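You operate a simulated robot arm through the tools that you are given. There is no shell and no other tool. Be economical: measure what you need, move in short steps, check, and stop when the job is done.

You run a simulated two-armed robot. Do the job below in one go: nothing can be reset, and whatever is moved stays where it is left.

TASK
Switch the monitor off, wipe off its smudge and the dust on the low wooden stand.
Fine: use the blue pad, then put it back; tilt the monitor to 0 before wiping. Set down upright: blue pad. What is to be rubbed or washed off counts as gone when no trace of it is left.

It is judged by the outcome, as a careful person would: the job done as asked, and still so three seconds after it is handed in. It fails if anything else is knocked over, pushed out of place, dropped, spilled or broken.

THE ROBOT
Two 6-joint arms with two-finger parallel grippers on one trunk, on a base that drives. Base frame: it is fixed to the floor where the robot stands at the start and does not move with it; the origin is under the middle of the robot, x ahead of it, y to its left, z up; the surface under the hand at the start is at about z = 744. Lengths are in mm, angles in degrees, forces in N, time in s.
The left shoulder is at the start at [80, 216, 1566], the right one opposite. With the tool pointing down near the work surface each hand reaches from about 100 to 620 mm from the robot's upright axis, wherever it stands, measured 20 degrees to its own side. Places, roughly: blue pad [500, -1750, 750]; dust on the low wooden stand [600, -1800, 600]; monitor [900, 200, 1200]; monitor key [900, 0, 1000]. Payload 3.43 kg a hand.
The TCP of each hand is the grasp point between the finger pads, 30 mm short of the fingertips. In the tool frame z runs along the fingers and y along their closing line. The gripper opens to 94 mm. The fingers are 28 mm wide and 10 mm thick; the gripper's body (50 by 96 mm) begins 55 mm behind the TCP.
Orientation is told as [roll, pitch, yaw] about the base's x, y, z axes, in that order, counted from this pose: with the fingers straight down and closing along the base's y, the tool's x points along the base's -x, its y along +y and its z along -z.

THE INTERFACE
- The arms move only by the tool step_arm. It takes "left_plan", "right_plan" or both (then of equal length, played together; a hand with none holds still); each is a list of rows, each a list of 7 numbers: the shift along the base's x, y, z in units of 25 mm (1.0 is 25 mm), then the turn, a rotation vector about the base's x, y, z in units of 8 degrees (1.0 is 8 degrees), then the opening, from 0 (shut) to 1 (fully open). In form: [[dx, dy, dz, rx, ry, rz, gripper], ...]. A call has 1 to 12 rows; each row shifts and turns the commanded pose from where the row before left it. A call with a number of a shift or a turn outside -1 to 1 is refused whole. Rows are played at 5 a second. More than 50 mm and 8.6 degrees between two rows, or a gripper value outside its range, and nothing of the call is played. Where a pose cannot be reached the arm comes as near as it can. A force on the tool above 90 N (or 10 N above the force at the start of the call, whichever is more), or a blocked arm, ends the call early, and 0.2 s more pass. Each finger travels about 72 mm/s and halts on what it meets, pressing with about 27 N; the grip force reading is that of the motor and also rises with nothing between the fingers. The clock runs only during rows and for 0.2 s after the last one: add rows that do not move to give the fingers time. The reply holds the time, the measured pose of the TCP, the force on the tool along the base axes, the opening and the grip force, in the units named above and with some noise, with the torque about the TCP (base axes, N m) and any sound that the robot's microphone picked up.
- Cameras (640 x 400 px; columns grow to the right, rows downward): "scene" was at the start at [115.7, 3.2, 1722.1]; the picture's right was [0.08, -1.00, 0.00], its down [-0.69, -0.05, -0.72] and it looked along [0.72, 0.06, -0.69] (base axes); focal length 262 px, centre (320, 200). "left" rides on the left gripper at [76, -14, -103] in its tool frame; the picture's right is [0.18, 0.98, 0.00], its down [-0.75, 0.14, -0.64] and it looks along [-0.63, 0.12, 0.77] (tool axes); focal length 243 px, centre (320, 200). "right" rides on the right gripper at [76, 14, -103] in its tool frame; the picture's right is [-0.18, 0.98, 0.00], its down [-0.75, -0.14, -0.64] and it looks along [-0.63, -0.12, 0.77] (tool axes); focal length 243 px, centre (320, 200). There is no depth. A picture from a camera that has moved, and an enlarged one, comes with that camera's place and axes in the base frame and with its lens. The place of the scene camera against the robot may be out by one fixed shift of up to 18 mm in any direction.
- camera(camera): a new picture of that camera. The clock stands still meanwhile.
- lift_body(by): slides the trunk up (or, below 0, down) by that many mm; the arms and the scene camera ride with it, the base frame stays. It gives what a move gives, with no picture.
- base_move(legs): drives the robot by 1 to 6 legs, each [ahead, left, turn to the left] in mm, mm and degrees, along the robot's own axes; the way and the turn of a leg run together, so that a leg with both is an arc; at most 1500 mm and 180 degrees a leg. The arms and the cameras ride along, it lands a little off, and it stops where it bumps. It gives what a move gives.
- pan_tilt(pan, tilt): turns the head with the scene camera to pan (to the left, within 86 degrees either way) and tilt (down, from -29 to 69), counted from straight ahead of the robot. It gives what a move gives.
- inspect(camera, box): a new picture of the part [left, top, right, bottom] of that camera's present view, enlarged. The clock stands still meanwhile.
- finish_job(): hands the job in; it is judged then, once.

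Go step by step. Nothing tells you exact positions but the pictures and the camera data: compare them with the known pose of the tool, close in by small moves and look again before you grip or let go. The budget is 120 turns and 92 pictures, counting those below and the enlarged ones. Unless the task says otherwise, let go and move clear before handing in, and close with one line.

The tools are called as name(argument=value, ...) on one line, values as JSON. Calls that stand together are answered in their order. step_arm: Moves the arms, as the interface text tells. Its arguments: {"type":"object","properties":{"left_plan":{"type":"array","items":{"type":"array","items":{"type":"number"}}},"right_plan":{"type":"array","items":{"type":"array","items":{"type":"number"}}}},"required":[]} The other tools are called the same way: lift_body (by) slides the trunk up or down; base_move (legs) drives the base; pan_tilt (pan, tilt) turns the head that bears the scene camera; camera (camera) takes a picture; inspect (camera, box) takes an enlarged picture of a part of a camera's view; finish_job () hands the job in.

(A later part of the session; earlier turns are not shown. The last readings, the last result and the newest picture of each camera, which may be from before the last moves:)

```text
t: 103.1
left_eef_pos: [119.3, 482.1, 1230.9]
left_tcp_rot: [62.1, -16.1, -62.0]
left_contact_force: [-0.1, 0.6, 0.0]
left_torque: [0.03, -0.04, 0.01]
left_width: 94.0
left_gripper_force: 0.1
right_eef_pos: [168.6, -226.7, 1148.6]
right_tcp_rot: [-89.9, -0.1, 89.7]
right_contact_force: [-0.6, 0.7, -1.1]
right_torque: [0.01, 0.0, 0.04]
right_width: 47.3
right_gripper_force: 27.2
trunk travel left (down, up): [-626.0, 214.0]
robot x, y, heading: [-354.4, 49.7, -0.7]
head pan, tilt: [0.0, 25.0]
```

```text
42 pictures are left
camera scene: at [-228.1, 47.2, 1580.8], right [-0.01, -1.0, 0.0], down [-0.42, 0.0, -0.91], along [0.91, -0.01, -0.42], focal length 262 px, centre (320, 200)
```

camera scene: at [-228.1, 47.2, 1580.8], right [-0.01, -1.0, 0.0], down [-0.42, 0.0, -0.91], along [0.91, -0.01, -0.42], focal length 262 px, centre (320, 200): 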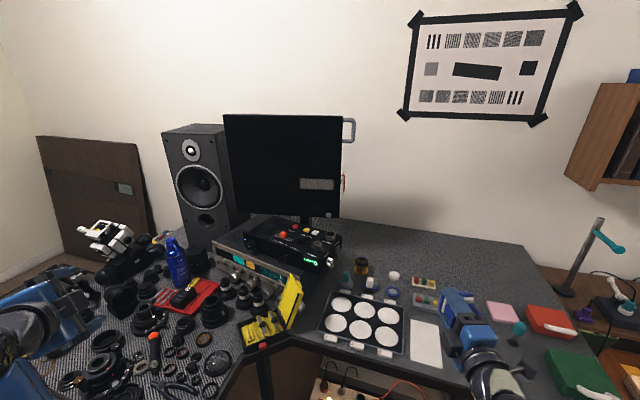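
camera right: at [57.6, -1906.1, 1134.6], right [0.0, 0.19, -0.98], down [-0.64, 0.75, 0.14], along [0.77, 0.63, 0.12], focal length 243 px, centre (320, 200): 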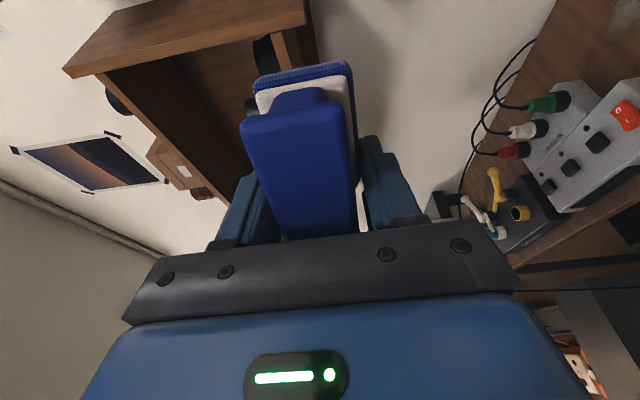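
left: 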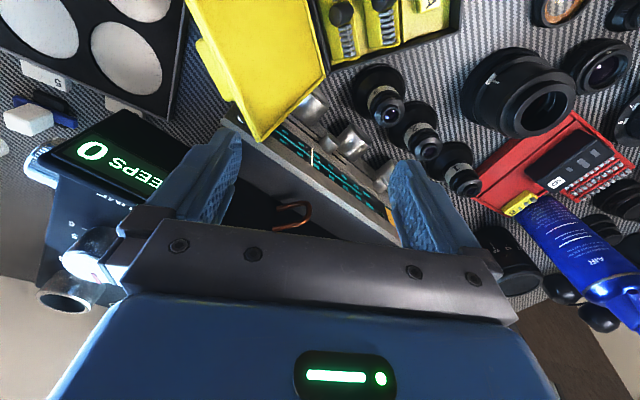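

inspect(camera="scene", box=[215, 105, 365, 235])

base_move(legs=[[300, 0, 0.6]])

inspect(camera="scene", box=[200, 140, 400, 310])

```text
3.08 times, centred on (290, 170) of scene
camera zoom: at [-228.1, 47.2, 1580.8], right [-0.01, -1.0, 0.0], down [-0.42, 0.0, -0.91], along [0.91, -0.01, -0.42], focal length 807 px, centre (412, 292)
```

zoom: 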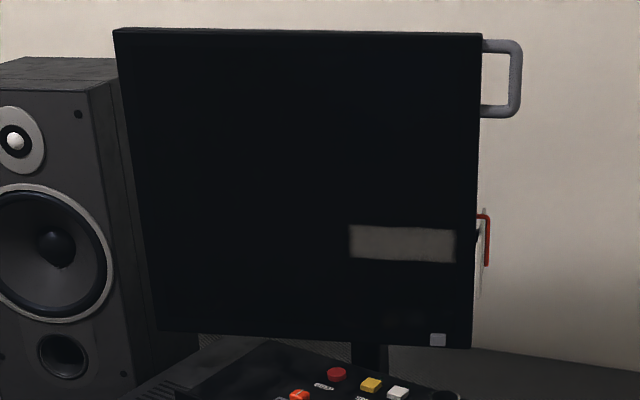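

```text
t: 105.2
left_eef_pos: [414.7, 485.3, 1231.5]
left_tcp_rot: [62.3, -16.2, -61.5]
left_contact_force: [0.1, 0.0, 0.7]
left_torque: [0.03, -0.02, -0.02]
left_width: 94.1
left_gripper_force: 0.0
right_eef_pos: [471.0, -223.5, 1151.0]
right_tcp_rot: [-90.0, -0.2, 90.1]
right_contact_force: [-0.9, -0.6, -0.4]
right_torque: [0.0, -0.01, -0.03]
right_width: 47.1
right_gripper_force: 27.4
trunk travel left (down, up): [-626.0, 214.0]
robot x, y, heading: [-55.0, 50.4, -0.1]
head pan, tilt: [0.0, 25.0]
```

```text
2.35 times, centred on (300, 225) of scene
camera zoom: at [70.8, 47.4, 1581.1], right [0.0, -1.0, 0.0], down [-0.42, 0.0, -0.91], along [0.91, 0.0, -0.42], focal length 617 px, centre (367, 141)
```

zoom: 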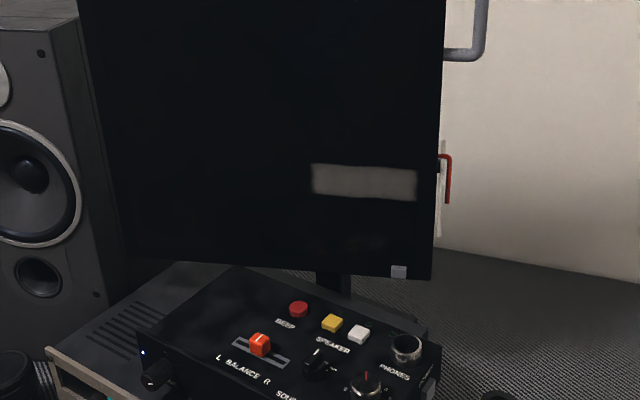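

The smudge centre is about [833–868, 52, 1167], roughly 150×50 mm, and the screen is yawed about -6.6°. I'll move the pad in front of it, squared to the screen.

step_arm(right_plan=[[0.5, 1, 0.1, 0, 0, 0, 0.3], [0.8, 1, 0.1, 0, 0, -0.3, 0.3], [0.8, 1, 0.1, 0, 0, -0.3, 0.3], [0.8, 1, 0.1, 0, 0, -0.23, 0.3], [0.8, 1, 0.1, 0, 0, 0, 0.3], [0.8, 1, 0, 0, 0, 0, 0.3], [0.8, 1, 0, 0, 0, 0, 0.3], [0.8, 1, 0, 0, 0, 0, 0.3], [0.8, 1, 0, 0, 0, 0, 0.3], [0.8, 1, 0, 0, 0, 0, 0.3], [0.8, 0.9, 0, 0, 0, 0, 0.3], [0, 0, 0, 0, 0, 0, 0.3]])

camera(camera="right")

inspect(camera="scene", box=[200, 140, 400, 310])

```text
t: 107.8
left_eef_pos: [415.6, 484.9, 1231.9]
left_tcp_rot: [62.2, -16.2, -61.5]
left_contact_force: [-0.5, -0.2, 0.1]
left_torque: [0.01, -0.03, 0.03]
left_width: 94.0
left_gripper_force: 0.1
right_eef_pos: [683.4, 48.3, 1160.2]
right_tcp_rot: [-89.9, -0.2, 83.6]
right_contact_force: [0.9, -0.6, -0.2]
right_torque: [0.03, -0.01, -0.01]
right_width: 46.9
right_gripper_force: 26.5
trunk travel left (down, up): [-626.0, 214.0]
robot x, y, heading: [-54.8, 48.9, 0.2]
head pan, tilt: [0.0, 25.0]
```

```text
39 pictures are left
camera right: at [573.1, -14.7, 1145.9], right [0.02, 0.19, -0.98], down [-0.55, 0.82, 0.14], along [0.83, 0.54, 0.12], focal length 243 px, centre (320, 200)
```

right: 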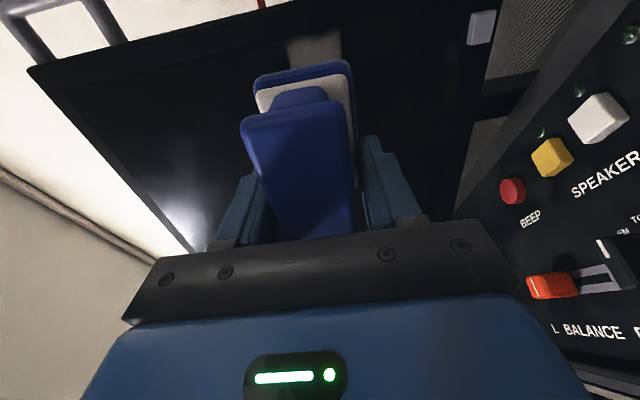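

```text
2.35 times, centred on (300, 225) of scene
camera zoom: at [72.9, 47.2, 1580.9], right [0.0, -1.0, 0.0], down [-0.42, 0.0, -0.91], along [0.91, 0.0, -0.42], focal length 617 px, centre (367, 141)
```

zoom: 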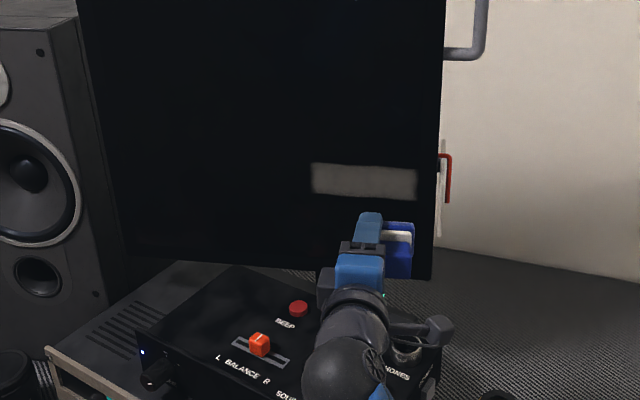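

Aligned. I'll advance the pad slowly until contact.

step_arm(right_plan=[[1, 0, 0.3, 0, 0, 0, 0.3], [1, 0, 0, 0, 0, 0, 0.3], [0.6, 0, 0, 0, 0, 0, 0.3], [0.3, 0, 0, 0, 0, 0, 0.3], [0, 0, 0, 0, 0, 0, 0.3]])

camera(camera="right")

```text
t: 109.0
left_eef_pos: [417.6, 485.6, 1230.6]
left_tcp_rot: [62.2, -16.2, -61.5]
left_contact_force: [0.1, 0.6, 0.9]
left_torque: [0.01, 0.0, 0.01]
left_width: 94.2
left_gripper_force: 0.0
right_eef_pos: [757.8, 48.9, 1168.8]
right_tcp_rot: [-90.0, -0.3, 83.5]
right_contact_force: [0.6, -0.9, -0.9]
right_torque: [0.0, -0.01, 0.05]
right_width: 47.1
right_gripper_force: 27.0
trunk travel left (down, up): [-626.0, 214.0]
robot x, y, heading: [-52.4, 51.6, 0.0]
head pan, tilt: [0.0, 25.0]
```

```text
37 pictures are left
camera right: at [646.7, -14.8, 1154.2], right [0.02, 0.19, -0.98], down [-0.55, 0.82, 0.14], along [0.83, 0.54, 0.12], focal length 243 px, centre (320, 200)
```

right: 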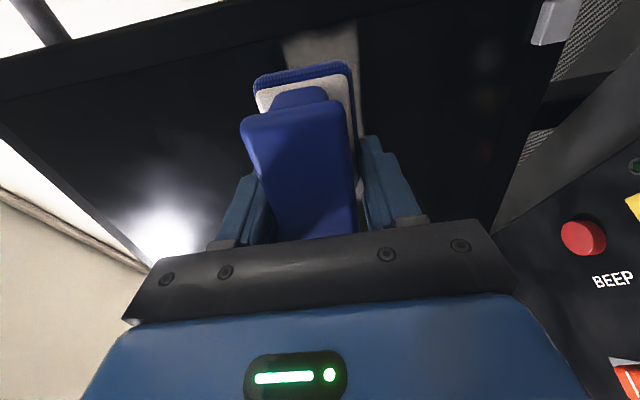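

step_arm(right_plan=[[0.2, 0, -0.1, 0, 0, 0, 0.3], [0.2, 0, -0.1, 0, 0, 0, 0.3], [0.2, 0, -0.1, 0, 0, 0, 0.3], [0, 0, 0, 0, 0, 0, 0.3]])

step_arm(right_plan=[[0.2, 0, 0, 0, 0, 0, 0.3], [0.2, 0, 0, 0, 0, 0, 0.3], [0, 0, 0, 0, 0, 0, 0.3]])

```text
t: 110.0
left_eef_pos: [414.6, 486.2, 1230.2]
left_tcp_rot: [62.1, -16.1, -61.4]
left_contact_force: [0.8, 0.2, 0.1]
left_torque: [0.0, -0.03, 0.03]
left_width: 93.6
left_gripper_force: 0.0
right_eef_pos: [771.4, 49.8, 1160.9]
right_tcp_rot: [-90.0, -0.2, 83.6]
right_contact_force: [0.6, -1.1, -0.3]
right_torque: [0.04, 0.0, -0.01]
right_width: 47.2
right_gripper_force: 26.5
trunk travel left (down, up): [-626.0, 214.0]
robot x, y, heading: [-51.4, 49.0, -0.0]
head pan, tilt: [0.0, 25.0]
```

```text
t: 110.8
left_eef_pos: [416.4, 485.1, 1229.6]
left_tcp_rot: [62.2, -16.1, -61.5]
left_contact_force: [0.6, -0.8, 0.3]
left_torque: [0.01, 0.03, -0.03]
left_width: 93.7
left_gripper_force: 0.1
right_eef_pos: [781.3, 48.9, 1160.9]
right_tcp_rot: [-89.8, -0.3, 83.6]
right_contact_force: [0.4, -0.4, -0.5]
right_torque: [0.03, -0.01, 0.04]
right_width: 46.9
right_gripper_force: 27.3
trunk travel left (down, up): [-626.0, 214.0]
robot x, y, heading: [-55.8, 53.1, 0.4]
head pan, tilt: [0.0, 25.0]
```

camera(camera="right")

step_arm(right_plan=[[0.2, 0, 0, 0, 0, 0, 0.3], [0, 0, 0, 0, 0, 0, 0.3]])

```text
36 pictures are left
camera right: at [670.9, -14.5, 1146.5], right [0.02, 0.19, -0.98], down [-0.55, 0.82, 0.14], along [0.83, 0.54, 0.12], focal length 243 px, centre (320, 200)
```

right: 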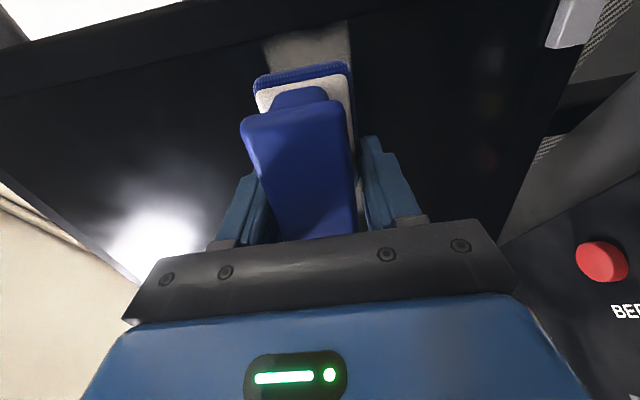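

```text
t: 111.4
left_eef_pos: [416.9, 486.8, 1230.7]
left_tcp_rot: [62.2, -16.0, -61.4]
left_contact_force: [-1.1, 0.1, 0.8]
left_torque: [-0.01, 0.02, -0.05]
left_width: 94.1
left_gripper_force: 0.0
right_eef_pos: [787.4, 49.4, 1162.0]
right_tcp_rot: [-89.8, -0.2, 83.6]
right_contact_force: [0.7, -0.3, -1.5]
right_torque: [-0.01, -0.01, -0.01]
right_width: 47.2
right_gripper_force: 27.0
trunk travel left (down, up): [-626.0, 214.0]
robot x, y, heading: [-53.5, 47.0, 0.3]
head pan, tilt: [0.0, 25.0]
```

step_arm(right_plan=[[0.2, 0, 0, 0, 0, 0, 0.3], [0.12, 0, 0, 0, 0, 0, 0.3], [0, 0, 0, 0, 0, 0, 0.3]])

step_arm(right_plan=[[0.12, 0, 0, 0, 0, 0, 0.3], [0, 0, 0, 0, 0, 0, 0.3]])

step_arm(right_plan=[[0.12, 0, 0, 0, 0, 0, 0.3], [0, 0, 0, 0, 0, 0, 0.3]])

```text
t: 112.2
left_eef_pos: [416.2, 487.0, 1230.6]
left_tcp_rot: [62.2, -16.0, -61.3]
left_contact_force: [0.0, 0.4, 0.0]
left_torque: [-0.02, 0.02, 0.05]
left_width: 94.0
left_gripper_force: 0.1
right_eef_pos: [795.7, 50.1, 1161.9]
right_tcp_rot: [-89.9, -0.3, 83.6]
right_contact_force: [0.6, 0.1, 0.3]
right_torque: [0.04, -0.02, 0.01]
right_width: 46.8
right_gripper_force: 26.7
trunk travel left (down, up): [-626.0, 214.0]
robot x, y, heading: [-51.9, 48.1, 0.3]
head pan, tilt: [0.0, 25.0]
```

```text
t: 112.8
left_eef_pos: [416.7, 486.1, 1231.7]
left_tcp_rot: [62.2, -16.1, -61.5]
left_contact_force: [-0.9, -0.3, 0.1]
left_torque: [0.02, 0.01, -0.01]
left_width: 93.8
left_gripper_force: 0.0
right_eef_pos: [798.2, 49.6, 1162.7]
right_tcp_rot: [-89.8, -0.3, 83.5]
right_contact_force: [-0.7, 0.3, -0.1]
right_torque: [0.04, 0.0, 0.01]
right_width: 47.0
right_gripper_force: 26.8
trunk travel left (down, up): [-626.0, 214.0]
robot x, y, heading: [-53.5, 48.2, -0.0]
head pan, tilt: [0.0, 25.0]
```

```text
t: 113.4
left_eef_pos: [415.9, 486.2, 1230.2]
left_tcp_rot: [62.2, -16.1, -61.4]
left_contact_force: [-0.8, 0.7, -0.4]
left_torque: [0.01, 0.01, -0.02]
left_width: 93.9
left_gripper_force: 0.1
right_eef_pos: [800.1, 48.9, 1162.5]
right_tcp_rot: [-89.9, -0.2, 83.6]
right_contact_force: [0.4, -0.3, -0.2]
right_torque: [0.04, -0.01, -0.03]
right_width: 46.8
right_gripper_force: 27.5
trunk travel left (down, up): [-626.0, 214.0]
robot x, y, heading: [-50.7, 52.2, 0.0]
head pan, tilt: [0.0, 25.0]
```

step_arm(right_plan=[[0.12, 0, 0, 0, 0, 0, 0.3], [0, 0, 0, 0, 0, 0, 0.3]])

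step_arm(right_plan=[[0.12, 0, 0, 0, 0, 0, 0.3], [0, 0, 0, 0, 0, 0, 0.3]])

camera(camera="right")

```text
t: 114.0
left_eef_pos: [417.0, 486.0, 1230.1]
left_tcp_rot: [62.2, -16.2, -61.4]
left_contact_force: [0.2, 0.4, 0.1]
left_torque: [-0.01, 0.0, 0.04]
left_width: 94.0
left_gripper_force: 0.1
right_eef_pos: [803.5, 49.4, 1161.9]
right_tcp_rot: [-89.9, -0.2, 83.7]
right_contact_force: [-0.8, 0.0, -0.8]
right_torque: [-0.01, 0.03, 0.01]
right_width: 47.1
right_gripper_force: 27.3
trunk travel left (down, up): [-626.0, 214.0]
robot x, y, heading: [-53.2, 47.5, -0.1]
head pan, tilt: [0.0, 25.0]
```

```text
t: 114.6
left_eef_pos: [416.9, 487.2, 1230.2]
left_tcp_rot: [62.2, -16.1, -61.4]
left_contact_force: [-0.2, -0.2, 0.5]
left_torque: [0.03, -0.02, 0.0]
left_width: 94.2
left_gripper_force: 0.1
right_eef_pos: [806.0, 48.9, 1162.4]
right_tcp_rot: [-89.8, -0.2, 83.6]
right_contact_force: [-0.6, -0.4, 0.7]
right_torque: [0.03, 0.0, -0.02]
right_width: 47.1
right_gripper_force: 27.2
trunk travel left (down, up): [-626.0, 214.0]
robot x, y, heading: [-53.9, 48.6, -0.2]
head pan, tilt: [0.0, 25.0]
```

```text
35 pictures are left
camera right: at [696.1, -14.8, 1146.7], right [0.02, 0.19, -0.98], down [-0.55, 0.82, 0.14], along [0.83, 0.54, 0.12], focal length 243 px, centre (320, 200)
```

right: 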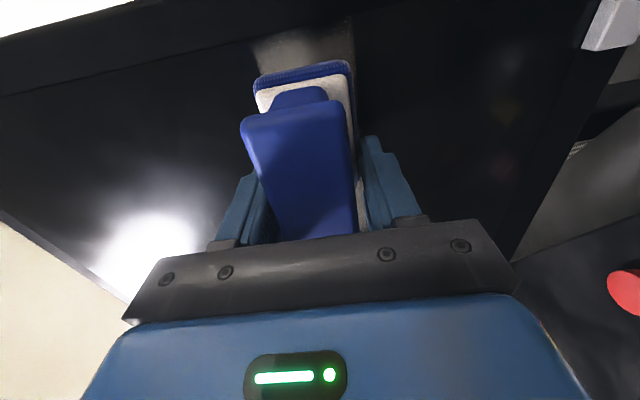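

step_arm(right_plan=[[0.12, 0, 0, 0, 0, 0, 0.3], [0.12, 0, 0, 0, 0, 0, 0.3], [0, 0, 0, 0, 0, 0, 0.3]])

step_arm(right_plan=[[0.12, 0, 0, 0, 0, 0, 0.3], [0, 0, 0, 0, 0, 0, 0.3]])

step_arm(right_plan=[[0.12, 0, 0, 0, 0, 0, 0.3], [0, 0, 0, 0, 0, 0, 0.3]])

```text
t: 115.4
left_eef_pos: [416.0, 486.9, 1230.9]
left_tcp_rot: [62.2, -16.1, -61.4]
left_contact_force: [0.6, 0.7, -0.3]
left_torque: [-0.03, 0.01, -0.01]
left_width: 94.0
left_gripper_force: 0.0
right_eef_pos: [813.0, 50.0, 1161.5]
right_tcp_rot: [-89.8, -0.3, 83.6]
right_contact_force: [-0.2, -0.1, -0.5]
right_torque: [-0.03, 0.01, -0.06]
right_width: 47.2
right_gripper_force: 27.3
trunk travel left (down, up): [-626.0, 214.0]
robot x, y, heading: [-50.5, 48.4, 0.1]
head pan, tilt: [0.0, 25.0]
```

```text
t: 116.0
left_eef_pos: [416.6, 486.5, 1230.4]
left_tcp_rot: [62.2, -16.2, -61.4]
left_contact_force: [1.3, -0.3, 0.0]
left_torque: [-0.01, 0.03, 0.03]
left_width: 94.0
left_gripper_force: 0.1
right_eef_pos: [815.3, 48.9, 1161.6]
right_tcp_rot: [-89.9, -0.2, 83.5]
right_contact_force: [-1.0, -0.9, -0.9]
right_torque: [0.03, -0.01, -0.01]
right_width: 47.1
right_gripper_force: 26.8
trunk travel left (down, up): [-626.0, 214.0]
robot x, y, heading: [-48.2, 47.1, 0.1]
head pan, tilt: [0.0, 25.0]
```

```text
t: 116.6
left_eef_pos: [416.6, 485.6, 1230.9]
left_tcp_rot: [62.2, -16.1, -61.5]
left_contact_force: [-0.8, -0.1, -0.6]
left_torque: [-0.01, -0.03, -0.01]
left_width: 94.0
left_gripper_force: 0.1
right_eef_pos: [818.6, 49.2, 1161.5]
right_tcp_rot: [-89.9, -0.2, 83.6]
right_contact_force: [-0.3, 0.1, -1.7]
right_torque: [-0.03, 0.0, 0.01]
right_width: 47.0
right_gripper_force: 26.8
trunk travel left (down, up): [-626.0, 214.0]
robot x, y, heading: [-53.8, 49.1, 0.1]
head pan, tilt: [0.0, 25.0]
```

camera(camera="right")

step_arm(right_plan=[[0.12, 0, 0, 0, 0, 0, 0.3], [0, 0, 0, 0, 0, 0, 0.3]])

step_arm(right_plan=[[0.12, 0, 0, 0, 0, 0, 0.3], [0, 0, 0, 0, 0, 0, 0.3]])

```text
34 pictures are left
camera right: at [708.0, -15.0, 1146.3], right [0.02, 0.19, -0.98], down [-0.55, 0.82, 0.14], along [0.83, 0.54, 0.12], focal length 243 px, centre (320, 200)
```

right: 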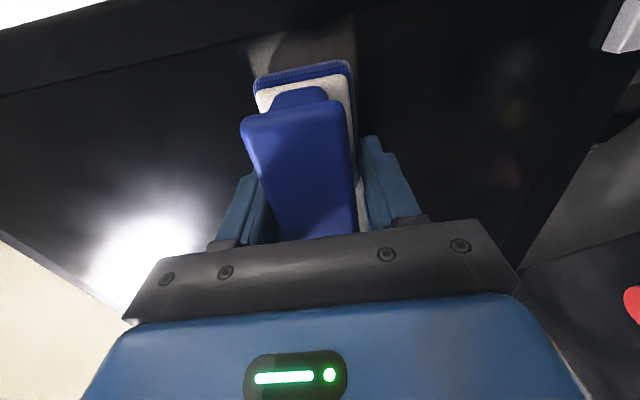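

```text
t: 117.2
left_eef_pos: [416.5, 486.8, 1230.7]
left_tcp_rot: [62.2, -16.1, -61.5]
left_contact_force: [0.3, -0.2, -0.2]
left_torque: [0.01, 0.01, 0.0]
left_width: 94.2
left_gripper_force: 0.0
right_eef_pos: [821.7, 48.9, 1162.0]
right_tcp_rot: [-90.0, -0.1, 83.6]
right_contact_force: [-2.5, 0.1, 0.3]
right_torque: [-0.01, 0.02, -0.11]
right_width: 47.3
right_gripper_force: 26.9
trunk travel left (down, up): [-626.0, 214.0]
robot x, y, heading: [-53.6, 50.6, 0.0]
head pan, tilt: [0.0, 25.0]
```

```text
t: 117.8
left_eef_pos: [413.8, 486.5, 1230.7]
left_tcp_rot: [62.3, -16.1, -61.5]
left_contact_force: [-1.0, 0.7, -1.8]
left_torque: [0.01, 0.06, -0.02]
left_width: 94.0
left_gripper_force: 0.0
right_eef_pos: [822.0, 49.7, 1163.0]
right_tcp_rot: [-89.9, -0.2, 83.5]
right_contact_force: [-16.6, -0.2, -4.5]
right_torque: [0.24, -0.01, -0.85]
right_width: 46.9
right_gripper_force: 26.9
trunk travel left (down, up): [-626.0, 214.0]
robot x, y, heading: [-53.1, 48.2, 0.1]
head pan, tilt: [0.0, 25.0]
```

Contact made (16 N, a bit more on the pad's right edge). I'll ease off slightly, yaw by about 2°, and start sweeping left along the screen.

step_arm(right_plan=[[-0.06, 0, 0, 0, 0, -0.3, 0.3], [0.05, 0.4, 0, 0, 0, 0, 0.3], [0.05, 0.4, 0, 0, 0, 0, 0.3], [0, 0, 0, 0, 0, 0, 0.3]])

```text
t: 118.8
left_eef_pos: [416.1, 485.8, 1229.8]
left_tcp_rot: [62.2, -16.1, -61.5]
left_contact_force: [-0.4, -0.1, -0.8]
left_torque: [0.02, 0.02, 0.01]
left_width: 94.2
left_gripper_force: 0.1
right_eef_pos: [824.8, 69.8, 1162.7]
right_tcp_rot: [-89.9, -0.2, 81.2]
right_contact_force: [-2.4, 0.8, 0.3]
right_torque: [0.0, -0.08, 0.05]
right_width: 47.2
right_gripper_force: 27.0
trunk travel left (down, up): [-626.0, 214.0]
robot x, y, heading: [-55.7, 51.7, 0.1]
head pan, tilt: [0.0, 25.0]
```

step_arm(right_plan=[[0.1, 0.5, 0, 0, 0, 0, 0.3], [0.07, 0.5, 0, 0, 0, 0, 0.3], [0.07, 0.5, 0, 0, 0, 0, 0.3], [0.07, 0.5, 0, 0, 0, 0, 0.3], [0, 0, 0, 0, 0, 0, 0.3]])

step_arm(right_plan=[[-0.06, -0.5, 0, 0, 0, 0, 0.3], [-0.06, -0.5, 0, 0, 0, 0, 0.3], [-0.06, -0.5, 0, 0, 0, 0, 0.3], [-0.06, -0.5, 0, 0, 0, 0, 0.3], [-0.06, -0.5, 0, 0, 0, 0, 0.3], [-0.06, -0.5, 0, 0, 0, 0, 0.3], [-0.06, -0.5, 0, 0, 0, 0, 0.3], [-0.06, -0.4, 0, 0, 0, 0, 0.3], [0, 0, 0, 0, 0, 0, 0.3]])

camera(camera="right")

```text
t: 120.0
left_eef_pos: [416.0, 486.2, 1229.9]
left_tcp_rot: [62.2, -16.1, -61.4]
left_contact_force: [1.0, -0.4, -0.8]
left_torque: [-0.01, -0.03, 0.02]
left_width: 94.0
left_gripper_force: 0.1
right_eef_pos: [824.2, 118.8, 1166.5]
right_tcp_rot: [-89.9, -0.3, 81.4]
right_contact_force: [-0.1, -0.3, -0.1]
right_torque: [0.0, 0.01, -0.02]
right_width: 47.1
right_gripper_force: 27.0
right hand out of reach, approached as far as the arm can: row 4
trunk travel left (down, up): [-626.0, 214.0]
robot x, y, heading: [-52.4, 49.7, 0.2]
head pan, tilt: [0.0, 25.0]
```

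```text
t: 122.0
left_eef_pos: [416.5, 486.1, 1230.4]
left_tcp_rot: [62.2, -16.2, -61.3]
left_contact_force: [0.0, -1.1, 0.3]
left_torque: [-0.02, -0.01, 0.03]
left_width: 93.9
left_gripper_force: 0.1
right_eef_pos: [813.0, 21.6, 1166.6]
right_tcp_rot: [-89.9, -0.1, 81.2]
right_contact_force: [-0.2, 0.0, -0.3]
right_torque: [0.02, 0.02, -0.02]
right_width: 46.9
right_gripper_force: 26.7
trunk travel left (down, up): [-626.0, 214.0]
robot x, y, heading: [-54.6, 51.4, 0.4]
head pan, tilt: [0.0, 25.0]
```

```text
33 pictures are left
camera right: at [699.0, -38.0, 1150.7], right [0.03, 0.19, -0.98], down [-0.52, 0.84, 0.14], along [0.85, 0.51, 0.12], focal length 243 px, centre (320, 200)
```

right: 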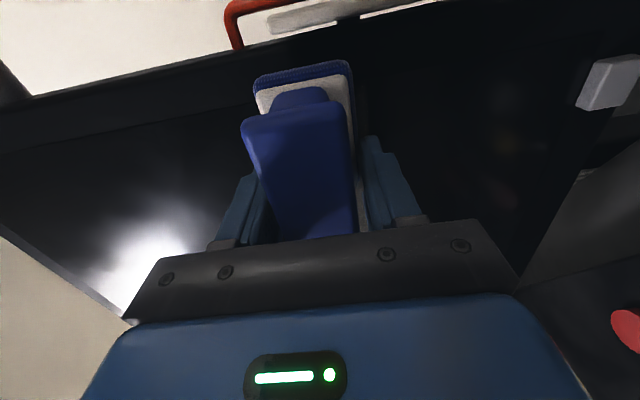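

inspect(camera="scene", box=[260, 170, 380, 260])

```text
4.44 times, centred on (320, 215) of scene
camera zoom: at [73.2, 47.8, 1580.8], right [0.0, -1.0, 0.0], down [-0.42, 0.0, -0.91], along [0.91, 0.0, -0.42], focal length 1166 px, centre (320, 133)
```

zoom: 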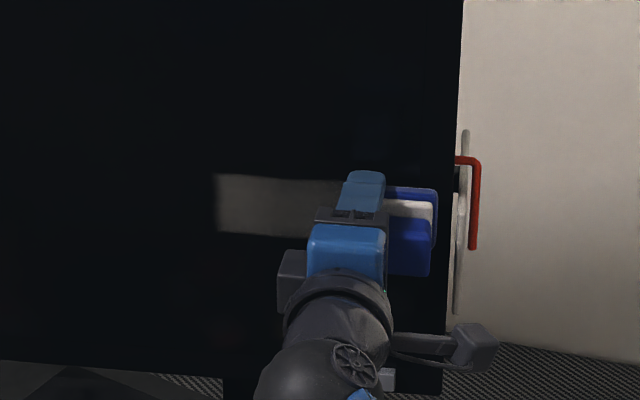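

The right part is already clean, but the left part is beyond the arm's reach from here. I'll back the pad off, drive the base 55 mm ahead and 60 mm left, and go on.

step_arm(right_plan=[[-1, 0, 0, 0, 0, 0, 0.3], [-1, 0, 0, 0, 0, 0, 0.3], [-1, 0, 0, 0, 0, 0, 0.3], [-1, 0, 0, 0, 0, 0, 0.3], [0, 0, 0, 0, 0, 0, 0.3]])

base_move(legs=[[55, 60, 0]])

inspect(camera="scene", box=[260, 170, 420, 290])

```text
t: 123.2
left_eef_pos: [417.0, 486.0, 1230.1]
left_tcp_rot: [62.2, -16.1, -61.4]
left_contact_force: [1.1, -0.1, -0.3]
left_torque: [-0.01, 0.02, 0.0]
left_width: 94.0
left_gripper_force: 0.1
right_eef_pos: [712.5, 22.2, 1166.0]
right_tcp_rot: [-89.8, -0.3, 81.2]
right_contact_force: [1.0, 0.5, -0.5]
right_torque: [-0.02, 0.01, 0.01]
right_width: 46.8
right_gripper_force: 27.2
trunk travel left (down, up): [-626.0, 214.0]
robot x, y, heading: [-53.6, 50.5, 0.4]
head pan, tilt: [0.0, 25.0]
```

```text
t: 124.2
left_eef_pos: [466.9, 526.6, 1230.1]
left_tcp_rot: [62.1, -16.4, -61.9]
left_contact_force: [0.3, 0.7, -0.2]
left_torque: [0.0, -0.02, -0.03]
left_width: 94.0
left_gripper_force: 0.1
right_eef_pos: [755.7, 59.9, 1167.0]
right_tcp_rot: [-90.1, -0.1, 80.6]
right_contact_force: [-0.6, 1.4, -0.2]
right_torque: [0.01, 0.04, -0.02]
right_width: 46.8
right_gripper_force: 26.9
trunk travel left (down, up): [-626.0, 214.0]
robot x, y, heading: [-5.4, 92.0, -0.8]
head pan, tilt: [0.0, 25.0]
```

```text
3.33 times, centred on (340, 230) of scene
camera zoom: at [117.6, 92.9, 1581.2], right [-0.01, -1.0, 0.0], down [-0.42, 0.0, -0.91], along [0.91, -0.01, -0.42], focal length 874 px, centre (253, 100)
```

zoom: 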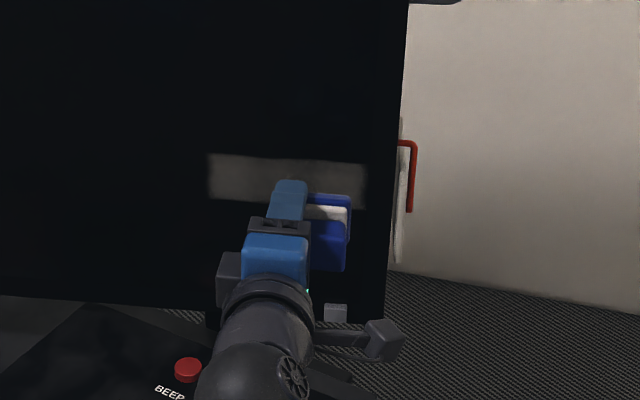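

The smudge is still there, so the first passes barely touched. I'll go back to contact and wipe with a firmer, checked pressure.

step_arm(right_plan=[[1, 0, 0, 0, 0, 0.08, 0.3], [1, 0, 0, 0, 0, 0, 0.3], [0.5, 0, 0, 0, 0, 0, 0.3], [0.2, 0, 0, 0, 0, 0, 0.3], [0, 0, 0, 0, 0, 0, 0.3]])

step_arm(right_plan=[[0.08, 0, 0, 0, 0, 0, 0.3], [0, 0, 0, 0, 0, 0, 0.3]])

```text
t: 125.4
left_eef_pos: [465.5, 523.3, 1231.6]
left_tcp_rot: [62.3, -16.2, -62.2]
left_contact_force: [-0.4, 0.8, 0.1]
left_torque: [-0.01, -0.01, -0.02]
left_width: 94.1
left_gripper_force: 0.1
right_eef_pos: [823.2, 56.7, 1167.2]
right_tcp_rot: [-90.1, -0.2, 81.1]
right_contact_force: [-13.9, 0.5, -1.0]
right_torque: [-0.03, -0.17, 0.14]
right_width: 46.9
right_gripper_force: 26.6
trunk travel left (down, up): [-626.0, 214.0]
robot x, y, heading: [-5.8, 94.1, -0.2]
head pan, tilt: [0.0, 25.0]
```

```text
t: 126.0
left_eef_pos: [464.1, 524.5, 1232.0]
left_tcp_rot: [62.4, -16.3, -62.1]
left_contact_force: [0.3, -0.3, -0.1]
left_torque: [0.02, -0.01, 0.03]
left_width: 93.9
left_gripper_force: 0.0
right_eef_pos: [825.8, 56.8, 1166.8]
right_tcp_rot: [-90.2, -0.2, 81.3]
right_contact_force: [-21.5, 0.7, -5.6]
right_torque: [-0.07, -0.19, 0.25]
right_width: 47.4
right_gripper_force: 26.7
trunk travel left (down, up): [-626.0, 214.0]
robot x, y, heading: [-10.3, 94.1, -0.4]
head pan, tilt: [0.0, 25.0]
```

step_arm(right_plan=[[-0.06, 0, 0, 0, 0, 0, 0.3], [0.06, 0.5, 0, 0, 0, 0, 0.3], [0.06, 0.5, 0, 0, 0, 0, 0.3], [0.06, 0.5, 0, 0, 0, 0, 0.3], [0, 0, 0, 0, 0, 0, 0.3]])

```text
t: 127.2
left_eef_pos: [465.5, 524.3, 1232.1]
left_tcp_rot: [62.3, -16.2, -62.1]
left_contact_force: [-0.3, -0.6, 0.0]
left_torque: [0.02, -0.02, -0.02]
left_width: 93.9
left_gripper_force: 0.0
right_eef_pos: [829.2, 93.4, 1168.5]
right_tcp_rot: [-90.1, -0.2, 81.4]
right_contact_force: [-9.8, -1.5, 1.4]
right_torque: [0.08, -0.25, 0.06]
right_width: 47.0
right_gripper_force: 26.8
trunk travel left (down, up): [-626.0, 214.0]
robot x, y, heading: [-5.3, 95.1, -0.3]
head pan, tilt: [0.0, 25.0]
```

step_arm(right_plan=[[0.065, 0.5, 0, 0, 0, 0, 0.3], [0.065, 0.5, 0, 0, 0, 0, 0.3], [0.04, 0.3, 0, 0, 0, 0, 0.3], [0, 0, -0.4, 0, 0, 0, 0.3], [0, 0, -0.4, 0, 0, 0, 0.3], [-0.06, -0.5, 0, 0, 0, 0, 0.3], [-0.06, -0.5, 0, 0, 0, 0, 0.3], [-0.06, -0.5, 0, 0, 0, 0, 0.3], [-0.06, -0.5, 0, 0, 0, 0, 0.3], [0, 0, 0, 0, 0, 0, 0.3]])

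inspect(camera="scene", box=[260, 170, 420, 290])

```text
t: 129.4
left_eef_pos: [466.5, 526.6, 1230.3]
left_tcp_rot: [62.2, -16.2, -61.9]
left_contact_force: [-0.6, 0.8, -0.2]
left_torque: [-0.02, -0.06, 0.0]
left_width: 94.4
left_gripper_force: 0.1
right_eef_pos: [828.6, 78.8, 1144.5]
right_tcp_rot: [-89.9, 0.0, 81.3]
right_contact_force: [-8.6, 6.7, -1.4]
right_torque: [-0.2, -0.23, 0.28]
right_width: 47.0
right_gripper_force: 27.1
trunk travel left (down, up): [-626.0, 214.0]
robot x, y, heading: [-8.2, 92.9, -0.5]
head pan, tilt: [0.0, 25.0]
```

```text
3.33 times, centred on (340, 230) of scene
camera zoom: at [118.2, 91.0, 1581.0], right [-0.01, -1.0, 0.0], down [-0.42, 0.0, -0.91], along [0.91, -0.01, -0.42], focal length 874 px, centre (253, 100)
```

zoom: 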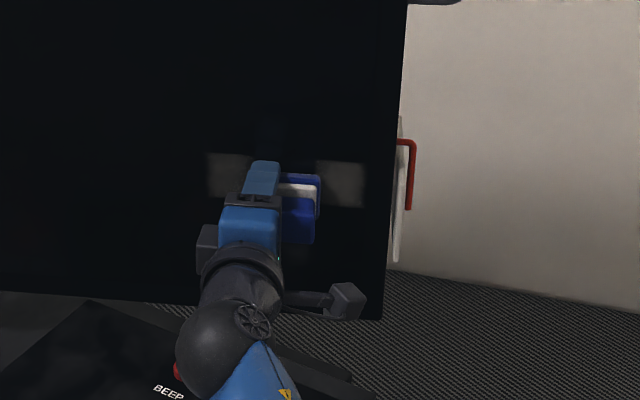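

It's working: the middle is clean, with remnants at the left and right ends. I'll sweep right at this height, then back left at the upper height.

step_arm(right_plan=[[-0.06, -0.5, 0, 0, 0, 0, 0.3], [-0.06, -0.5, 0, 0, 0, 0, 0.3], [-0.06, -0.5, 0, 0, 0, 0, 0.3], [-0.06, -0.5, 0, 0, 0, 0, 0.3], [-0.06, -0.5, 0, 0, 0, 0, 0.3], [0, 0, 0, 0, 0, 0, 0.3]])

step_arm(right_plan=[[0, 0, 0.5, 0, 0, 0, 0.3], [0, 0, 0.5, 0, 0, 0, 0.3], [0, -0.2, 0, 0, 0, 0, 0.3], [0.06, 0.5, 0, 0, 0, 0, 0.3], [0.06, 0.5, 0, 0, 0, 0, 0.3], [0.06, 0.5, 0, 0, 0, 0, 0.3], [0, 0, 0, 0, 0, 0, 0.3]])

inspect(camera="scene", box=[260, 170, 420, 290])

```text
t: 130.8
left_eef_pos: [466.7, 525.4, 1230.1]
left_tcp_rot: [62.2, -16.2, -62.1]
left_contact_force: [0.6, -0.4, 0.6]
left_torque: [0.01, 0.03, -0.01]
left_width: 94.0
left_gripper_force: 0.0
right_eef_pos: [819.9, 15.4, 1147.1]
right_tcp_rot: [-90.0, -0.1, 81.2]
right_contact_force: [-9.9, 7.5, -1.7]
right_torque: [-0.18, -0.23, 0.31]
right_width: 46.8
right_gripper_force: 27.2
trunk travel left (down, up): [-626.0, 214.0]
robot x, y, heading: [-6.8, 95.0, -0.5]
head pan, tilt: [0.0, 25.0]
```

```text
t: 132.4
left_eef_pos: [465.7, 526.0, 1230.2]
left_tcp_rot: [62.4, -16.2, -61.8]
left_contact_force: [0.4, -0.2, -0.1]
left_torque: [0.01, -0.01, 0.0]
left_width: 94.1
left_gripper_force: 0.0
right_eef_pos: [825.3, 52.4, 1173.2]
right_tcp_rot: [-90.2, -0.3, 81.6]
right_contact_force: [-4.7, 3.9, -1.1]
right_torque: [-0.17, -0.3, 0.3]
right_width: 47.0
right_gripper_force: 27.2
trunk travel left (down, up): [-626.0, 214.0]
robot x, y, heading: [-7.7, 89.0, -0.3]
head pan, tilt: [0.0, 25.0]
```

```text
3.33 times, centred on (340, 230) of scene
camera zoom: at [118.1, 90.9, 1581.5], right [-0.01, -1.0, 0.0], down [-0.42, 0.0, -0.91], along [0.91, -0.01, -0.42], focal length 874 px, centre (253, 100)
```

zoom: 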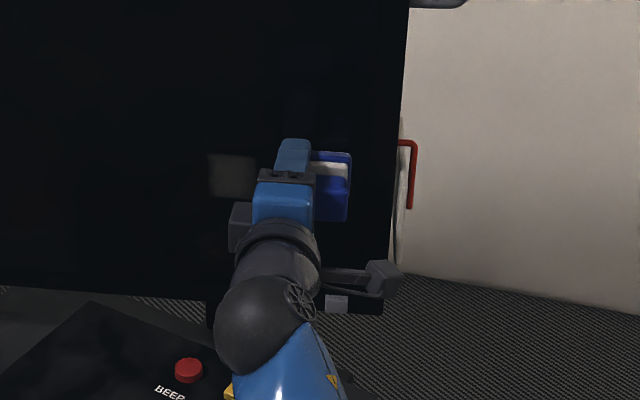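

The right end is clean; only the left remnant is left. I'll sweep further left.

step_arm(right_plan=[[0.06, 0.5, -0.1, 0, 0, 0, 0.3], [0.065, 0.5, -0.1, 0, 0, 0, 0.3], [0.065, 0.5, -0.1, 0, 0, 0, 0.3], [0.065, 0.5, 0, 0, 0, 0, 0.3], [0.065, 0.5, 0, 0, 0, 0, 0.3], [0.065, 0.5, 0, 0, 0, 0, 0.3], [0.065, 0.5, 0, 0, 0, 0, 0.3], [0, 0, 0, 0, 0, 0, 0.3]])

step_arm(right_plan=[[0.065, 0.5, 0, 0, 0, 0, 0.3], [0.065, 0.5, 0, 0, 0, 0, 0.3], [0, 0, -0.4, 0, 0, 0, 0.3], [0, 0, -0.4, 0, 0, 0, 0.3], [-0.06, -0.5, 0, 0, 0, 0, 0.3], [-0.06, -0.5, 0, 0, 0, 0, 0.3], [-0.06, -0.5, 0, 0, 0, 0, 0.3], [-0.06, -0.5, 0, 0, 0, 0, 0.3], [-0.06, -0.5, 0, 0, 0, 0, 0.3], [0, 0, 0, 0, 0, 0, 0.3]])

inspect(camera="scene", box=[260, 170, 420, 290])

```text
t: 134.2
left_eef_pos: [468.5, 524.8, 1231.6]
left_tcp_rot: [62.2, -16.2, -61.9]
left_contact_force: [-0.6, 0.4, 0.0]
left_torque: [0.01, -0.01, 0.02]
left_width: 94.2
left_gripper_force: 0.1
right_eef_pos: [837.6, 135.9, 1163.5]
right_tcp_rot: [-90.0, -0.1, 81.4]
right_contact_force: [-5.0, 1.7, -0.1]
right_torque: [0.0, -0.2, 0.09]
right_width: 47.0
right_gripper_force: 27.0
trunk travel left (down, up): [-626.0, 214.0]
robot x, y, heading: [-7.1, 86.5, -0.7]
head pan, tilt: [0.0, 25.0]
```

```text
t: 136.4
left_eef_pos: [468.3, 524.0, 1230.7]
left_tcp_rot: [62.2, -16.1, -62.1]
left_contact_force: [0.0, 0.2, 0.4]
left_torque: [-0.02, -0.02, 0.0]
left_width: 94.1
left_gripper_force: 0.1
right_eef_pos: [834.3, 97.7, 1144.5]
right_tcp_rot: [-90.0, -0.2, 81.3]
right_contact_force: [1.0, 0.3, -0.6]
right_torque: [0.03, 0.03, -0.01]
right_width: 46.8
right_gripper_force: 26.8
trunk travel left (down, up): [-626.0, 214.0]
robot x, y, heading: [-6.1, 96.0, -0.5]
head pan, tilt: [0.0, 25.0]
```

```text
3.33 times, centred on (340, 230) of scene
camera zoom: at [120.5, 89.4, 1580.8], right [-0.01, -1.0, 0.0], down [-0.42, 0.0, -0.91], along [0.91, -0.01, -0.42], focal length 874 px, centre (253, 100)
```

zoom: 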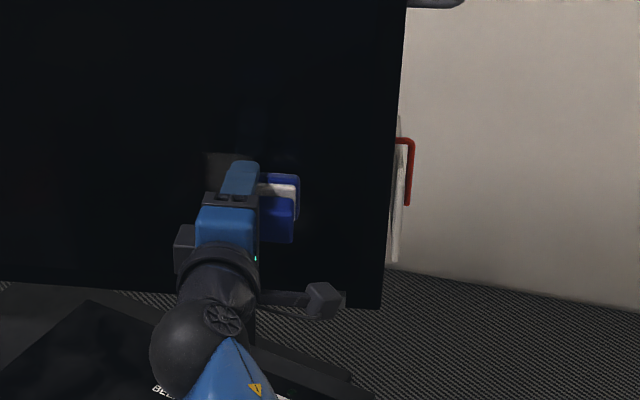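

step_arm(right_plan=[[-1, -0.5, -0.5, 0, 0, 0, 0.3], [-1, -1, -0.5, 0, 0, 0, 0.3], [-0.5, -1, 0, 0, 0, 0, 0.3], [0, -1, 0, 0, 0, 0, 0.3], [0, -1, 0, 0, 0, 0, 0.3], [0, -1, 0, 0, 0, 0, 0.3], [0, -1, 0, 0, 0, 0, 0.3], [0, -1, 0, 0, 0, 0, 0.3], [0, -1, 0, 0, 0, 0, 0.3]])

inspect(camera="scene", box=[260, 170, 420, 290])

camera(camera="right")

```text
t: 138.4
left_eef_pos: [468.7, 523.1, 1230.8]
left_tcp_rot: [62.2, -16.1, -62.0]
left_contact_force: [-0.2, -1.0, 0.4]
left_torque: [0.01, 0.03, -0.01]
left_width: 93.9
left_gripper_force: 0.1
right_eef_pos: [771.5, -116.7, 1118.0]
right_tcp_rot: [-89.9, -0.2, 81.3]
right_contact_force: [0.6, -0.2, -0.4]
right_torque: [-0.02, 0.02, -0.02]
right_width: 47.2
right_gripper_force: 26.7
trunk travel left (down, up): [-626.0, 214.0]
robot x, y, heading: [-5.8, 96.5, -0.5]
head pan, tilt: [0.0, 25.0]
```

```text
3.33 times, centred on (340, 230) of scene
camera zoom: at [120.6, 88.2, 1580.8], right [-0.01, -1.0, 0.0], down [-0.42, 0.0, -0.91], along [0.91, -0.01, -0.42], focal length 874 px, centre (253, 100)
```

zoom: 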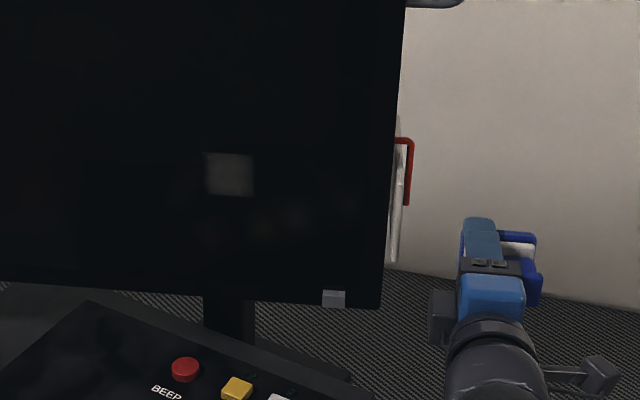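

```text
26 pictures are left
camera right: at [657.4, -176.4, 1102.6], right [0.03, 0.19, -0.98], down [-0.52, 0.84, 0.15], along [0.85, 0.51, 0.12], focal length 243 px, centre (320, 200)
```

right: 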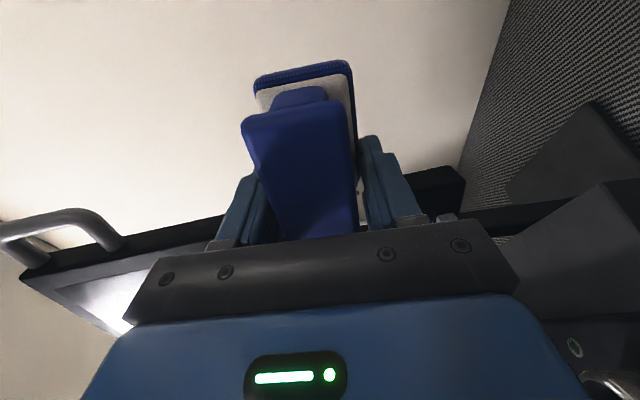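

The smudge's left end is only faded, and pressing below the pivot has leaned the monitor a few degrees again. I'll bring in the left hand to push the top bezel back to the 0 stop and hold it there while I finish wiping.

step_arm(left_plan=[[0, 0, 0.8, 0.577, -0.577, -0.577, 0], [0, 0, 1, 0.577, -0.577, -0.577, 0], [0, -0.5, 1, 0.577, -0.577, -0.577, 0], [0.5, -1, 1, 0.577, -0.577, -0.577, 0], [0.8, -1, 1, 0.577, -0.577, -0.577, 0], [0.8, -1, 1, 0, 0, 0, 0], [0.8, -1, 1, 0, 0, 0, 0], [0.8, -1, 1, 0, 0, 0, 0], [0.8, -1, 0.5, 0, 0, 0, 0], [0.8, -1, 0, 0, 0, 0, 0], [0.8, -1, 0, 0, 0, 0, 0], [0, 0, 0, 0, 0, 0, 0]])

pan_tilt(pan=0, tilt=15)

camera(camera="scene")

```text
t: 141.0
left_eef_pos: [626.7, 317.5, 1439.5]
left_tcp_rot: [90.1, 0.7, -89.6]
left_contact_force: [-0.2, -0.4, 0.8]
left_torque: [-0.05, 0.03, -0.01]
left_width: 0.1
left_gripper_force: 26.7
left hand out of reach, approached as far as the arm can: row 1, 3
right_eef_pos: [769.4, -115.5, 1118.8]
right_tcp_rot: [-90.0, -0.2, 81.3]
right_contact_force: [0.2, -0.3, -0.2]
right_torque: [0.01, -0.01, 0.02]
right_width: 47.0
right_gripper_force: 27.3
trunk travel left (down, up): [-626.0, 214.0]
robot x, y, heading: [-5.6, 91.7, -0.3]
head pan, tilt: [0.0, 25.0]
```

```text
t: 141.7
left_eef_pos: [627.0, 316.3, 1439.6]
left_tcp_rot: [90.2, 0.8, -89.7]
left_contact_force: [0.2, 0.9, 0.1]
left_torque: [0.02, 0.01, 0.02]
left_width: 0.4
left_gripper_force: 26.9
right_eef_pos: [771.2, -115.5, 1119.1]
right_tcp_rot: [-89.9, -0.1, 81.4]
right_contact_force: [0.6, -0.2, -0.8]
right_torque: [0.01, -0.01, -0.02]
right_width: 46.9
right_gripper_force: 27.1
trunk travel left (down, up): [-626.0, 214.0]
robot x, y, heading: [-3.3, 93.3, -0.6]
head pan, tilt: [0.0, 15.0]
```

```text
25 pictures are left
camera scene: at [121.7, 89.4, 1597.0], right [-0.01, -1.0, 0.0], down [-0.26, 0.0, -0.97], along [0.97, -0.01, -0.26], focal length 262 px, centre (320, 200)
```

scene: 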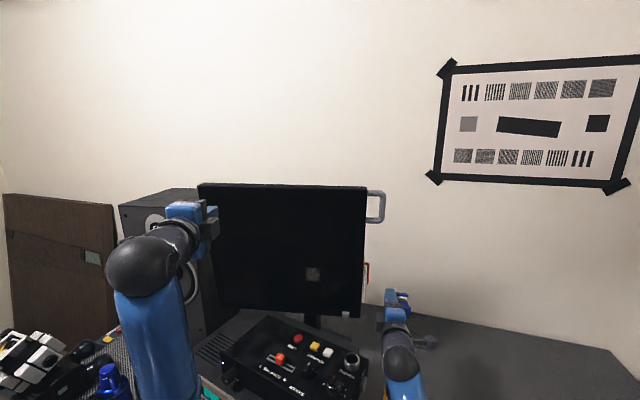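

step_arm(left_plan=[[0.5, -1, 0, 0, 0, 0, 0], [0.8, -1, 0, 0, 0, 0, 0], [0.8, -1, 0, 0, 0, 0, 0], [0.8, -1, 0, 0, 0, 0, 0], [0.8, -0.7, 0, 0, 0, 0, 0], [1, 0, 0, 0, 0, 0, 0], [1, 0, 0, 0, 0, 0, 0], [1, 0, 0, 0, 0, 0, 0], [0.5, 0, 0, 0, 0, 0, 0], [0, 0, 0, 0, 0, 0, 0]])

camera(camera="left")

```text
t: 143.9
left_eef_pos: [807.2, 199.9, 1440.1]
left_tcp_rot: [90.3, 0.8, -89.6]
left_contact_force: [0.2, -0.4, -0.2]
left_torque: [0.02, 0.01, 0.01]
left_width: 0.0
left_gripper_force: 27.7
right_eef_pos: [770.8, -114.8, 1117.9]
right_tcp_rot: [-89.9, -0.2, 81.3]
right_contact_force: [0.9, 0.2, -0.9]
right_torque: [-0.02, -0.03, -0.01]
right_width: 47.1
right_gripper_force: 27.4
trunk travel left (down, up): [-626.0, 214.0]
robot x, y, heading: [-7.6, 91.0, -0.5]
head pan, tilt: [0.0, 15.0]
```

```text
24 pictures are left
camera left: at [703.5, 275.3, 1426.2], right [-0.01, 0.17, 0.99], down [-0.64, -0.76, 0.13], along [0.77, -0.63, 0.11], focal length 243 px, centre (320, 200)
```

left: 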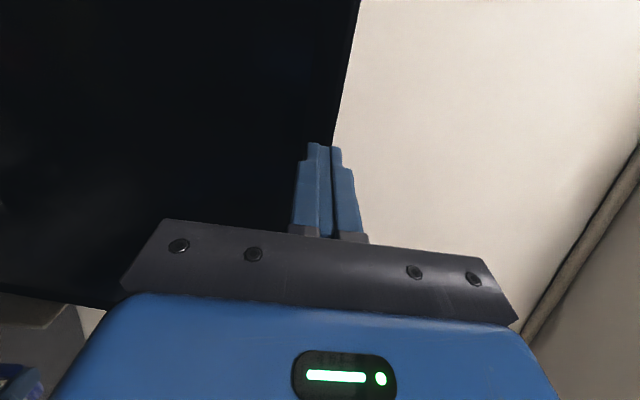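

The top edge is just at fingertip height, so I'll drop 15 mm and push gently until the stop is felt.

step_arm(left_plan=[[0, 0, -0.6, 0, 0, 0, 0], [0.5, 0, 0, 0, 0, 0, 0], [0.4, 0, 0, 0, 0, 0, 0], [0.4, 0, 0, 0, 0, 0, 0], [0, 0, 0, 0, 0, 0, 0]])

step_arm(left_plan=[[0.3, 0, 0, 0, 0, 0, 0], [0.2, 0, 0, 0, 0, 0, 0], [0, 0, 0, 0, 0, 0, 0]])

step_arm(left_plan=[[0.2, 0, 0, 0, 0, 0, 0], [0.2, 0, 0, 0, 0, 0, 0], [0, 0, 0, 0, 0, 0, 0]])

```text
t: 145.1
left_eef_pos: [839.0, 199.7, 1423.6]
left_tcp_rot: [90.0, 0.9, -89.7]
left_contact_force: [1.5, -0.4, 0.0]
left_torque: [0.01, 0.04, 0.04]
left_width: 0.1
left_gripper_force: 27.0
right_eef_pos: [769.4, -115.6, 1117.8]
right_tcp_rot: [-89.9, -0.3, 81.3]
right_contact_force: [0.3, -0.4, -0.7]
right_torque: [0.05, -0.03, -0.01]
right_width: 47.0
right_gripper_force: 27.2
trunk travel left (down, up): [-626.0, 214.0]
robot x, y, heading: [-5.9, 94.3, -0.1]
head pan, tilt: [0.0, 15.0]
```

```text
t: 145.9
left_eef_pos: [841.3, 200.9, 1428.9]
left_tcp_rot: [90.4, 0.7, -89.7]
left_contact_force: [-42.9, 0.1, -17.5]
left_torque: [0.25, 0.64, -0.56]
left_width: 0.0
left_gripper_force: 27.1
right_eef_pos: [763.1, -114.6, 1123.5]
right_tcp_rot: [-90.4, -0.2, 81.4]
right_contact_force: [0.6, -1.1, 0.2]
right_torque: [0.0, 0.0, 0.01]
right_width: 47.1
right_gripper_force: 26.8
trunk travel left (down, up): [-626.0, 214.0]
robot x, y, heading: [-7.6, 93.3, -0.5]
head pan, tilt: [0.0, 15.0]
```

```text
t: 146.7
left_eef_pos: [841.8, 201.9, 1434.2]
left_tcp_rot: [90.4, 0.8, -89.6]
left_contact_force: [-54.2, 2.1, -8.8]
left_torque: [0.23, 0.24, -0.69]
left_width: 0.0
left_gripper_force: 26.8
right_eef_pos: [756.1, -112.6, 1127.8]
right_tcp_rot: [-90.7, -0.3, 81.4]
right_contact_force: [-0.6, 0.7, -0.1]
right_torque: [-0.02, 0.01, 0.0]
right_width: 46.8
right_gripper_force: 26.3
trunk travel left (down, up): [-626.0, 214.0]
robot x, y, heading: [-11.1, 96.4, -0.4]
head pan, tilt: [0.0, 15.0]
stopped in row 3 (left hand): the force on the tool passed its limit at 101 N (the readings are from after the stop); the commanded pose is now the measured one
```

Stiff at once, so the monitor was already at its 0 stop. I'll ease off immediately to a light hold.

step_arm(left_plan=[[-0.4, 0, 0, 0, 0, 0, 0], [0, 0, 0, 0, 0, 0, 0]])

inspect(camera="scene", box=[280, 160, 410, 330])

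```text
t: 147.3
left_eef_pos: [842.8, 201.4, 1429.3]
left_tcp_rot: [90.3, 0.8, -89.5]
left_contact_force: [-24.3, 4.1, 10.3]
left_torque: [-0.09, -0.28, -0.22]
left_width: 0.0
left_gripper_force: 27.3
right_eef_pos: [763.0, -113.9, 1124.1]
right_tcp_rot: [-90.3, -0.2, 81.4]
right_contact_force: [0.2, 0.2, -0.9]
right_torque: [0.05, 0.02, 0.04]
right_width: 47.1
right_gripper_force: 27.3
trunk travel left (down, up): [-626.0, 214.0]
robot x, y, heading: [-7.7, 92.7, -0.5]
head pan, tilt: [0.0, 15.0]
```

```text
2.35 times, centred on (345, 245) of scene
camera zoom: at [110.3, 90.3, 1598.1], right [-0.01, -1.0, 0.0], down [-0.25, 0.0, -0.97], along [0.97, -0.01, -0.25], focal length 617 px, centre (261, 94)
```

zoom: 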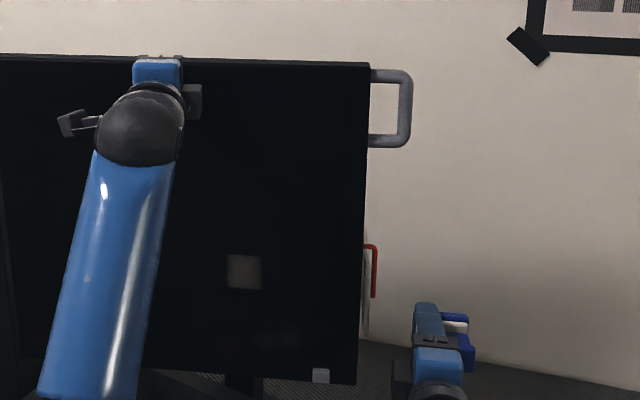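

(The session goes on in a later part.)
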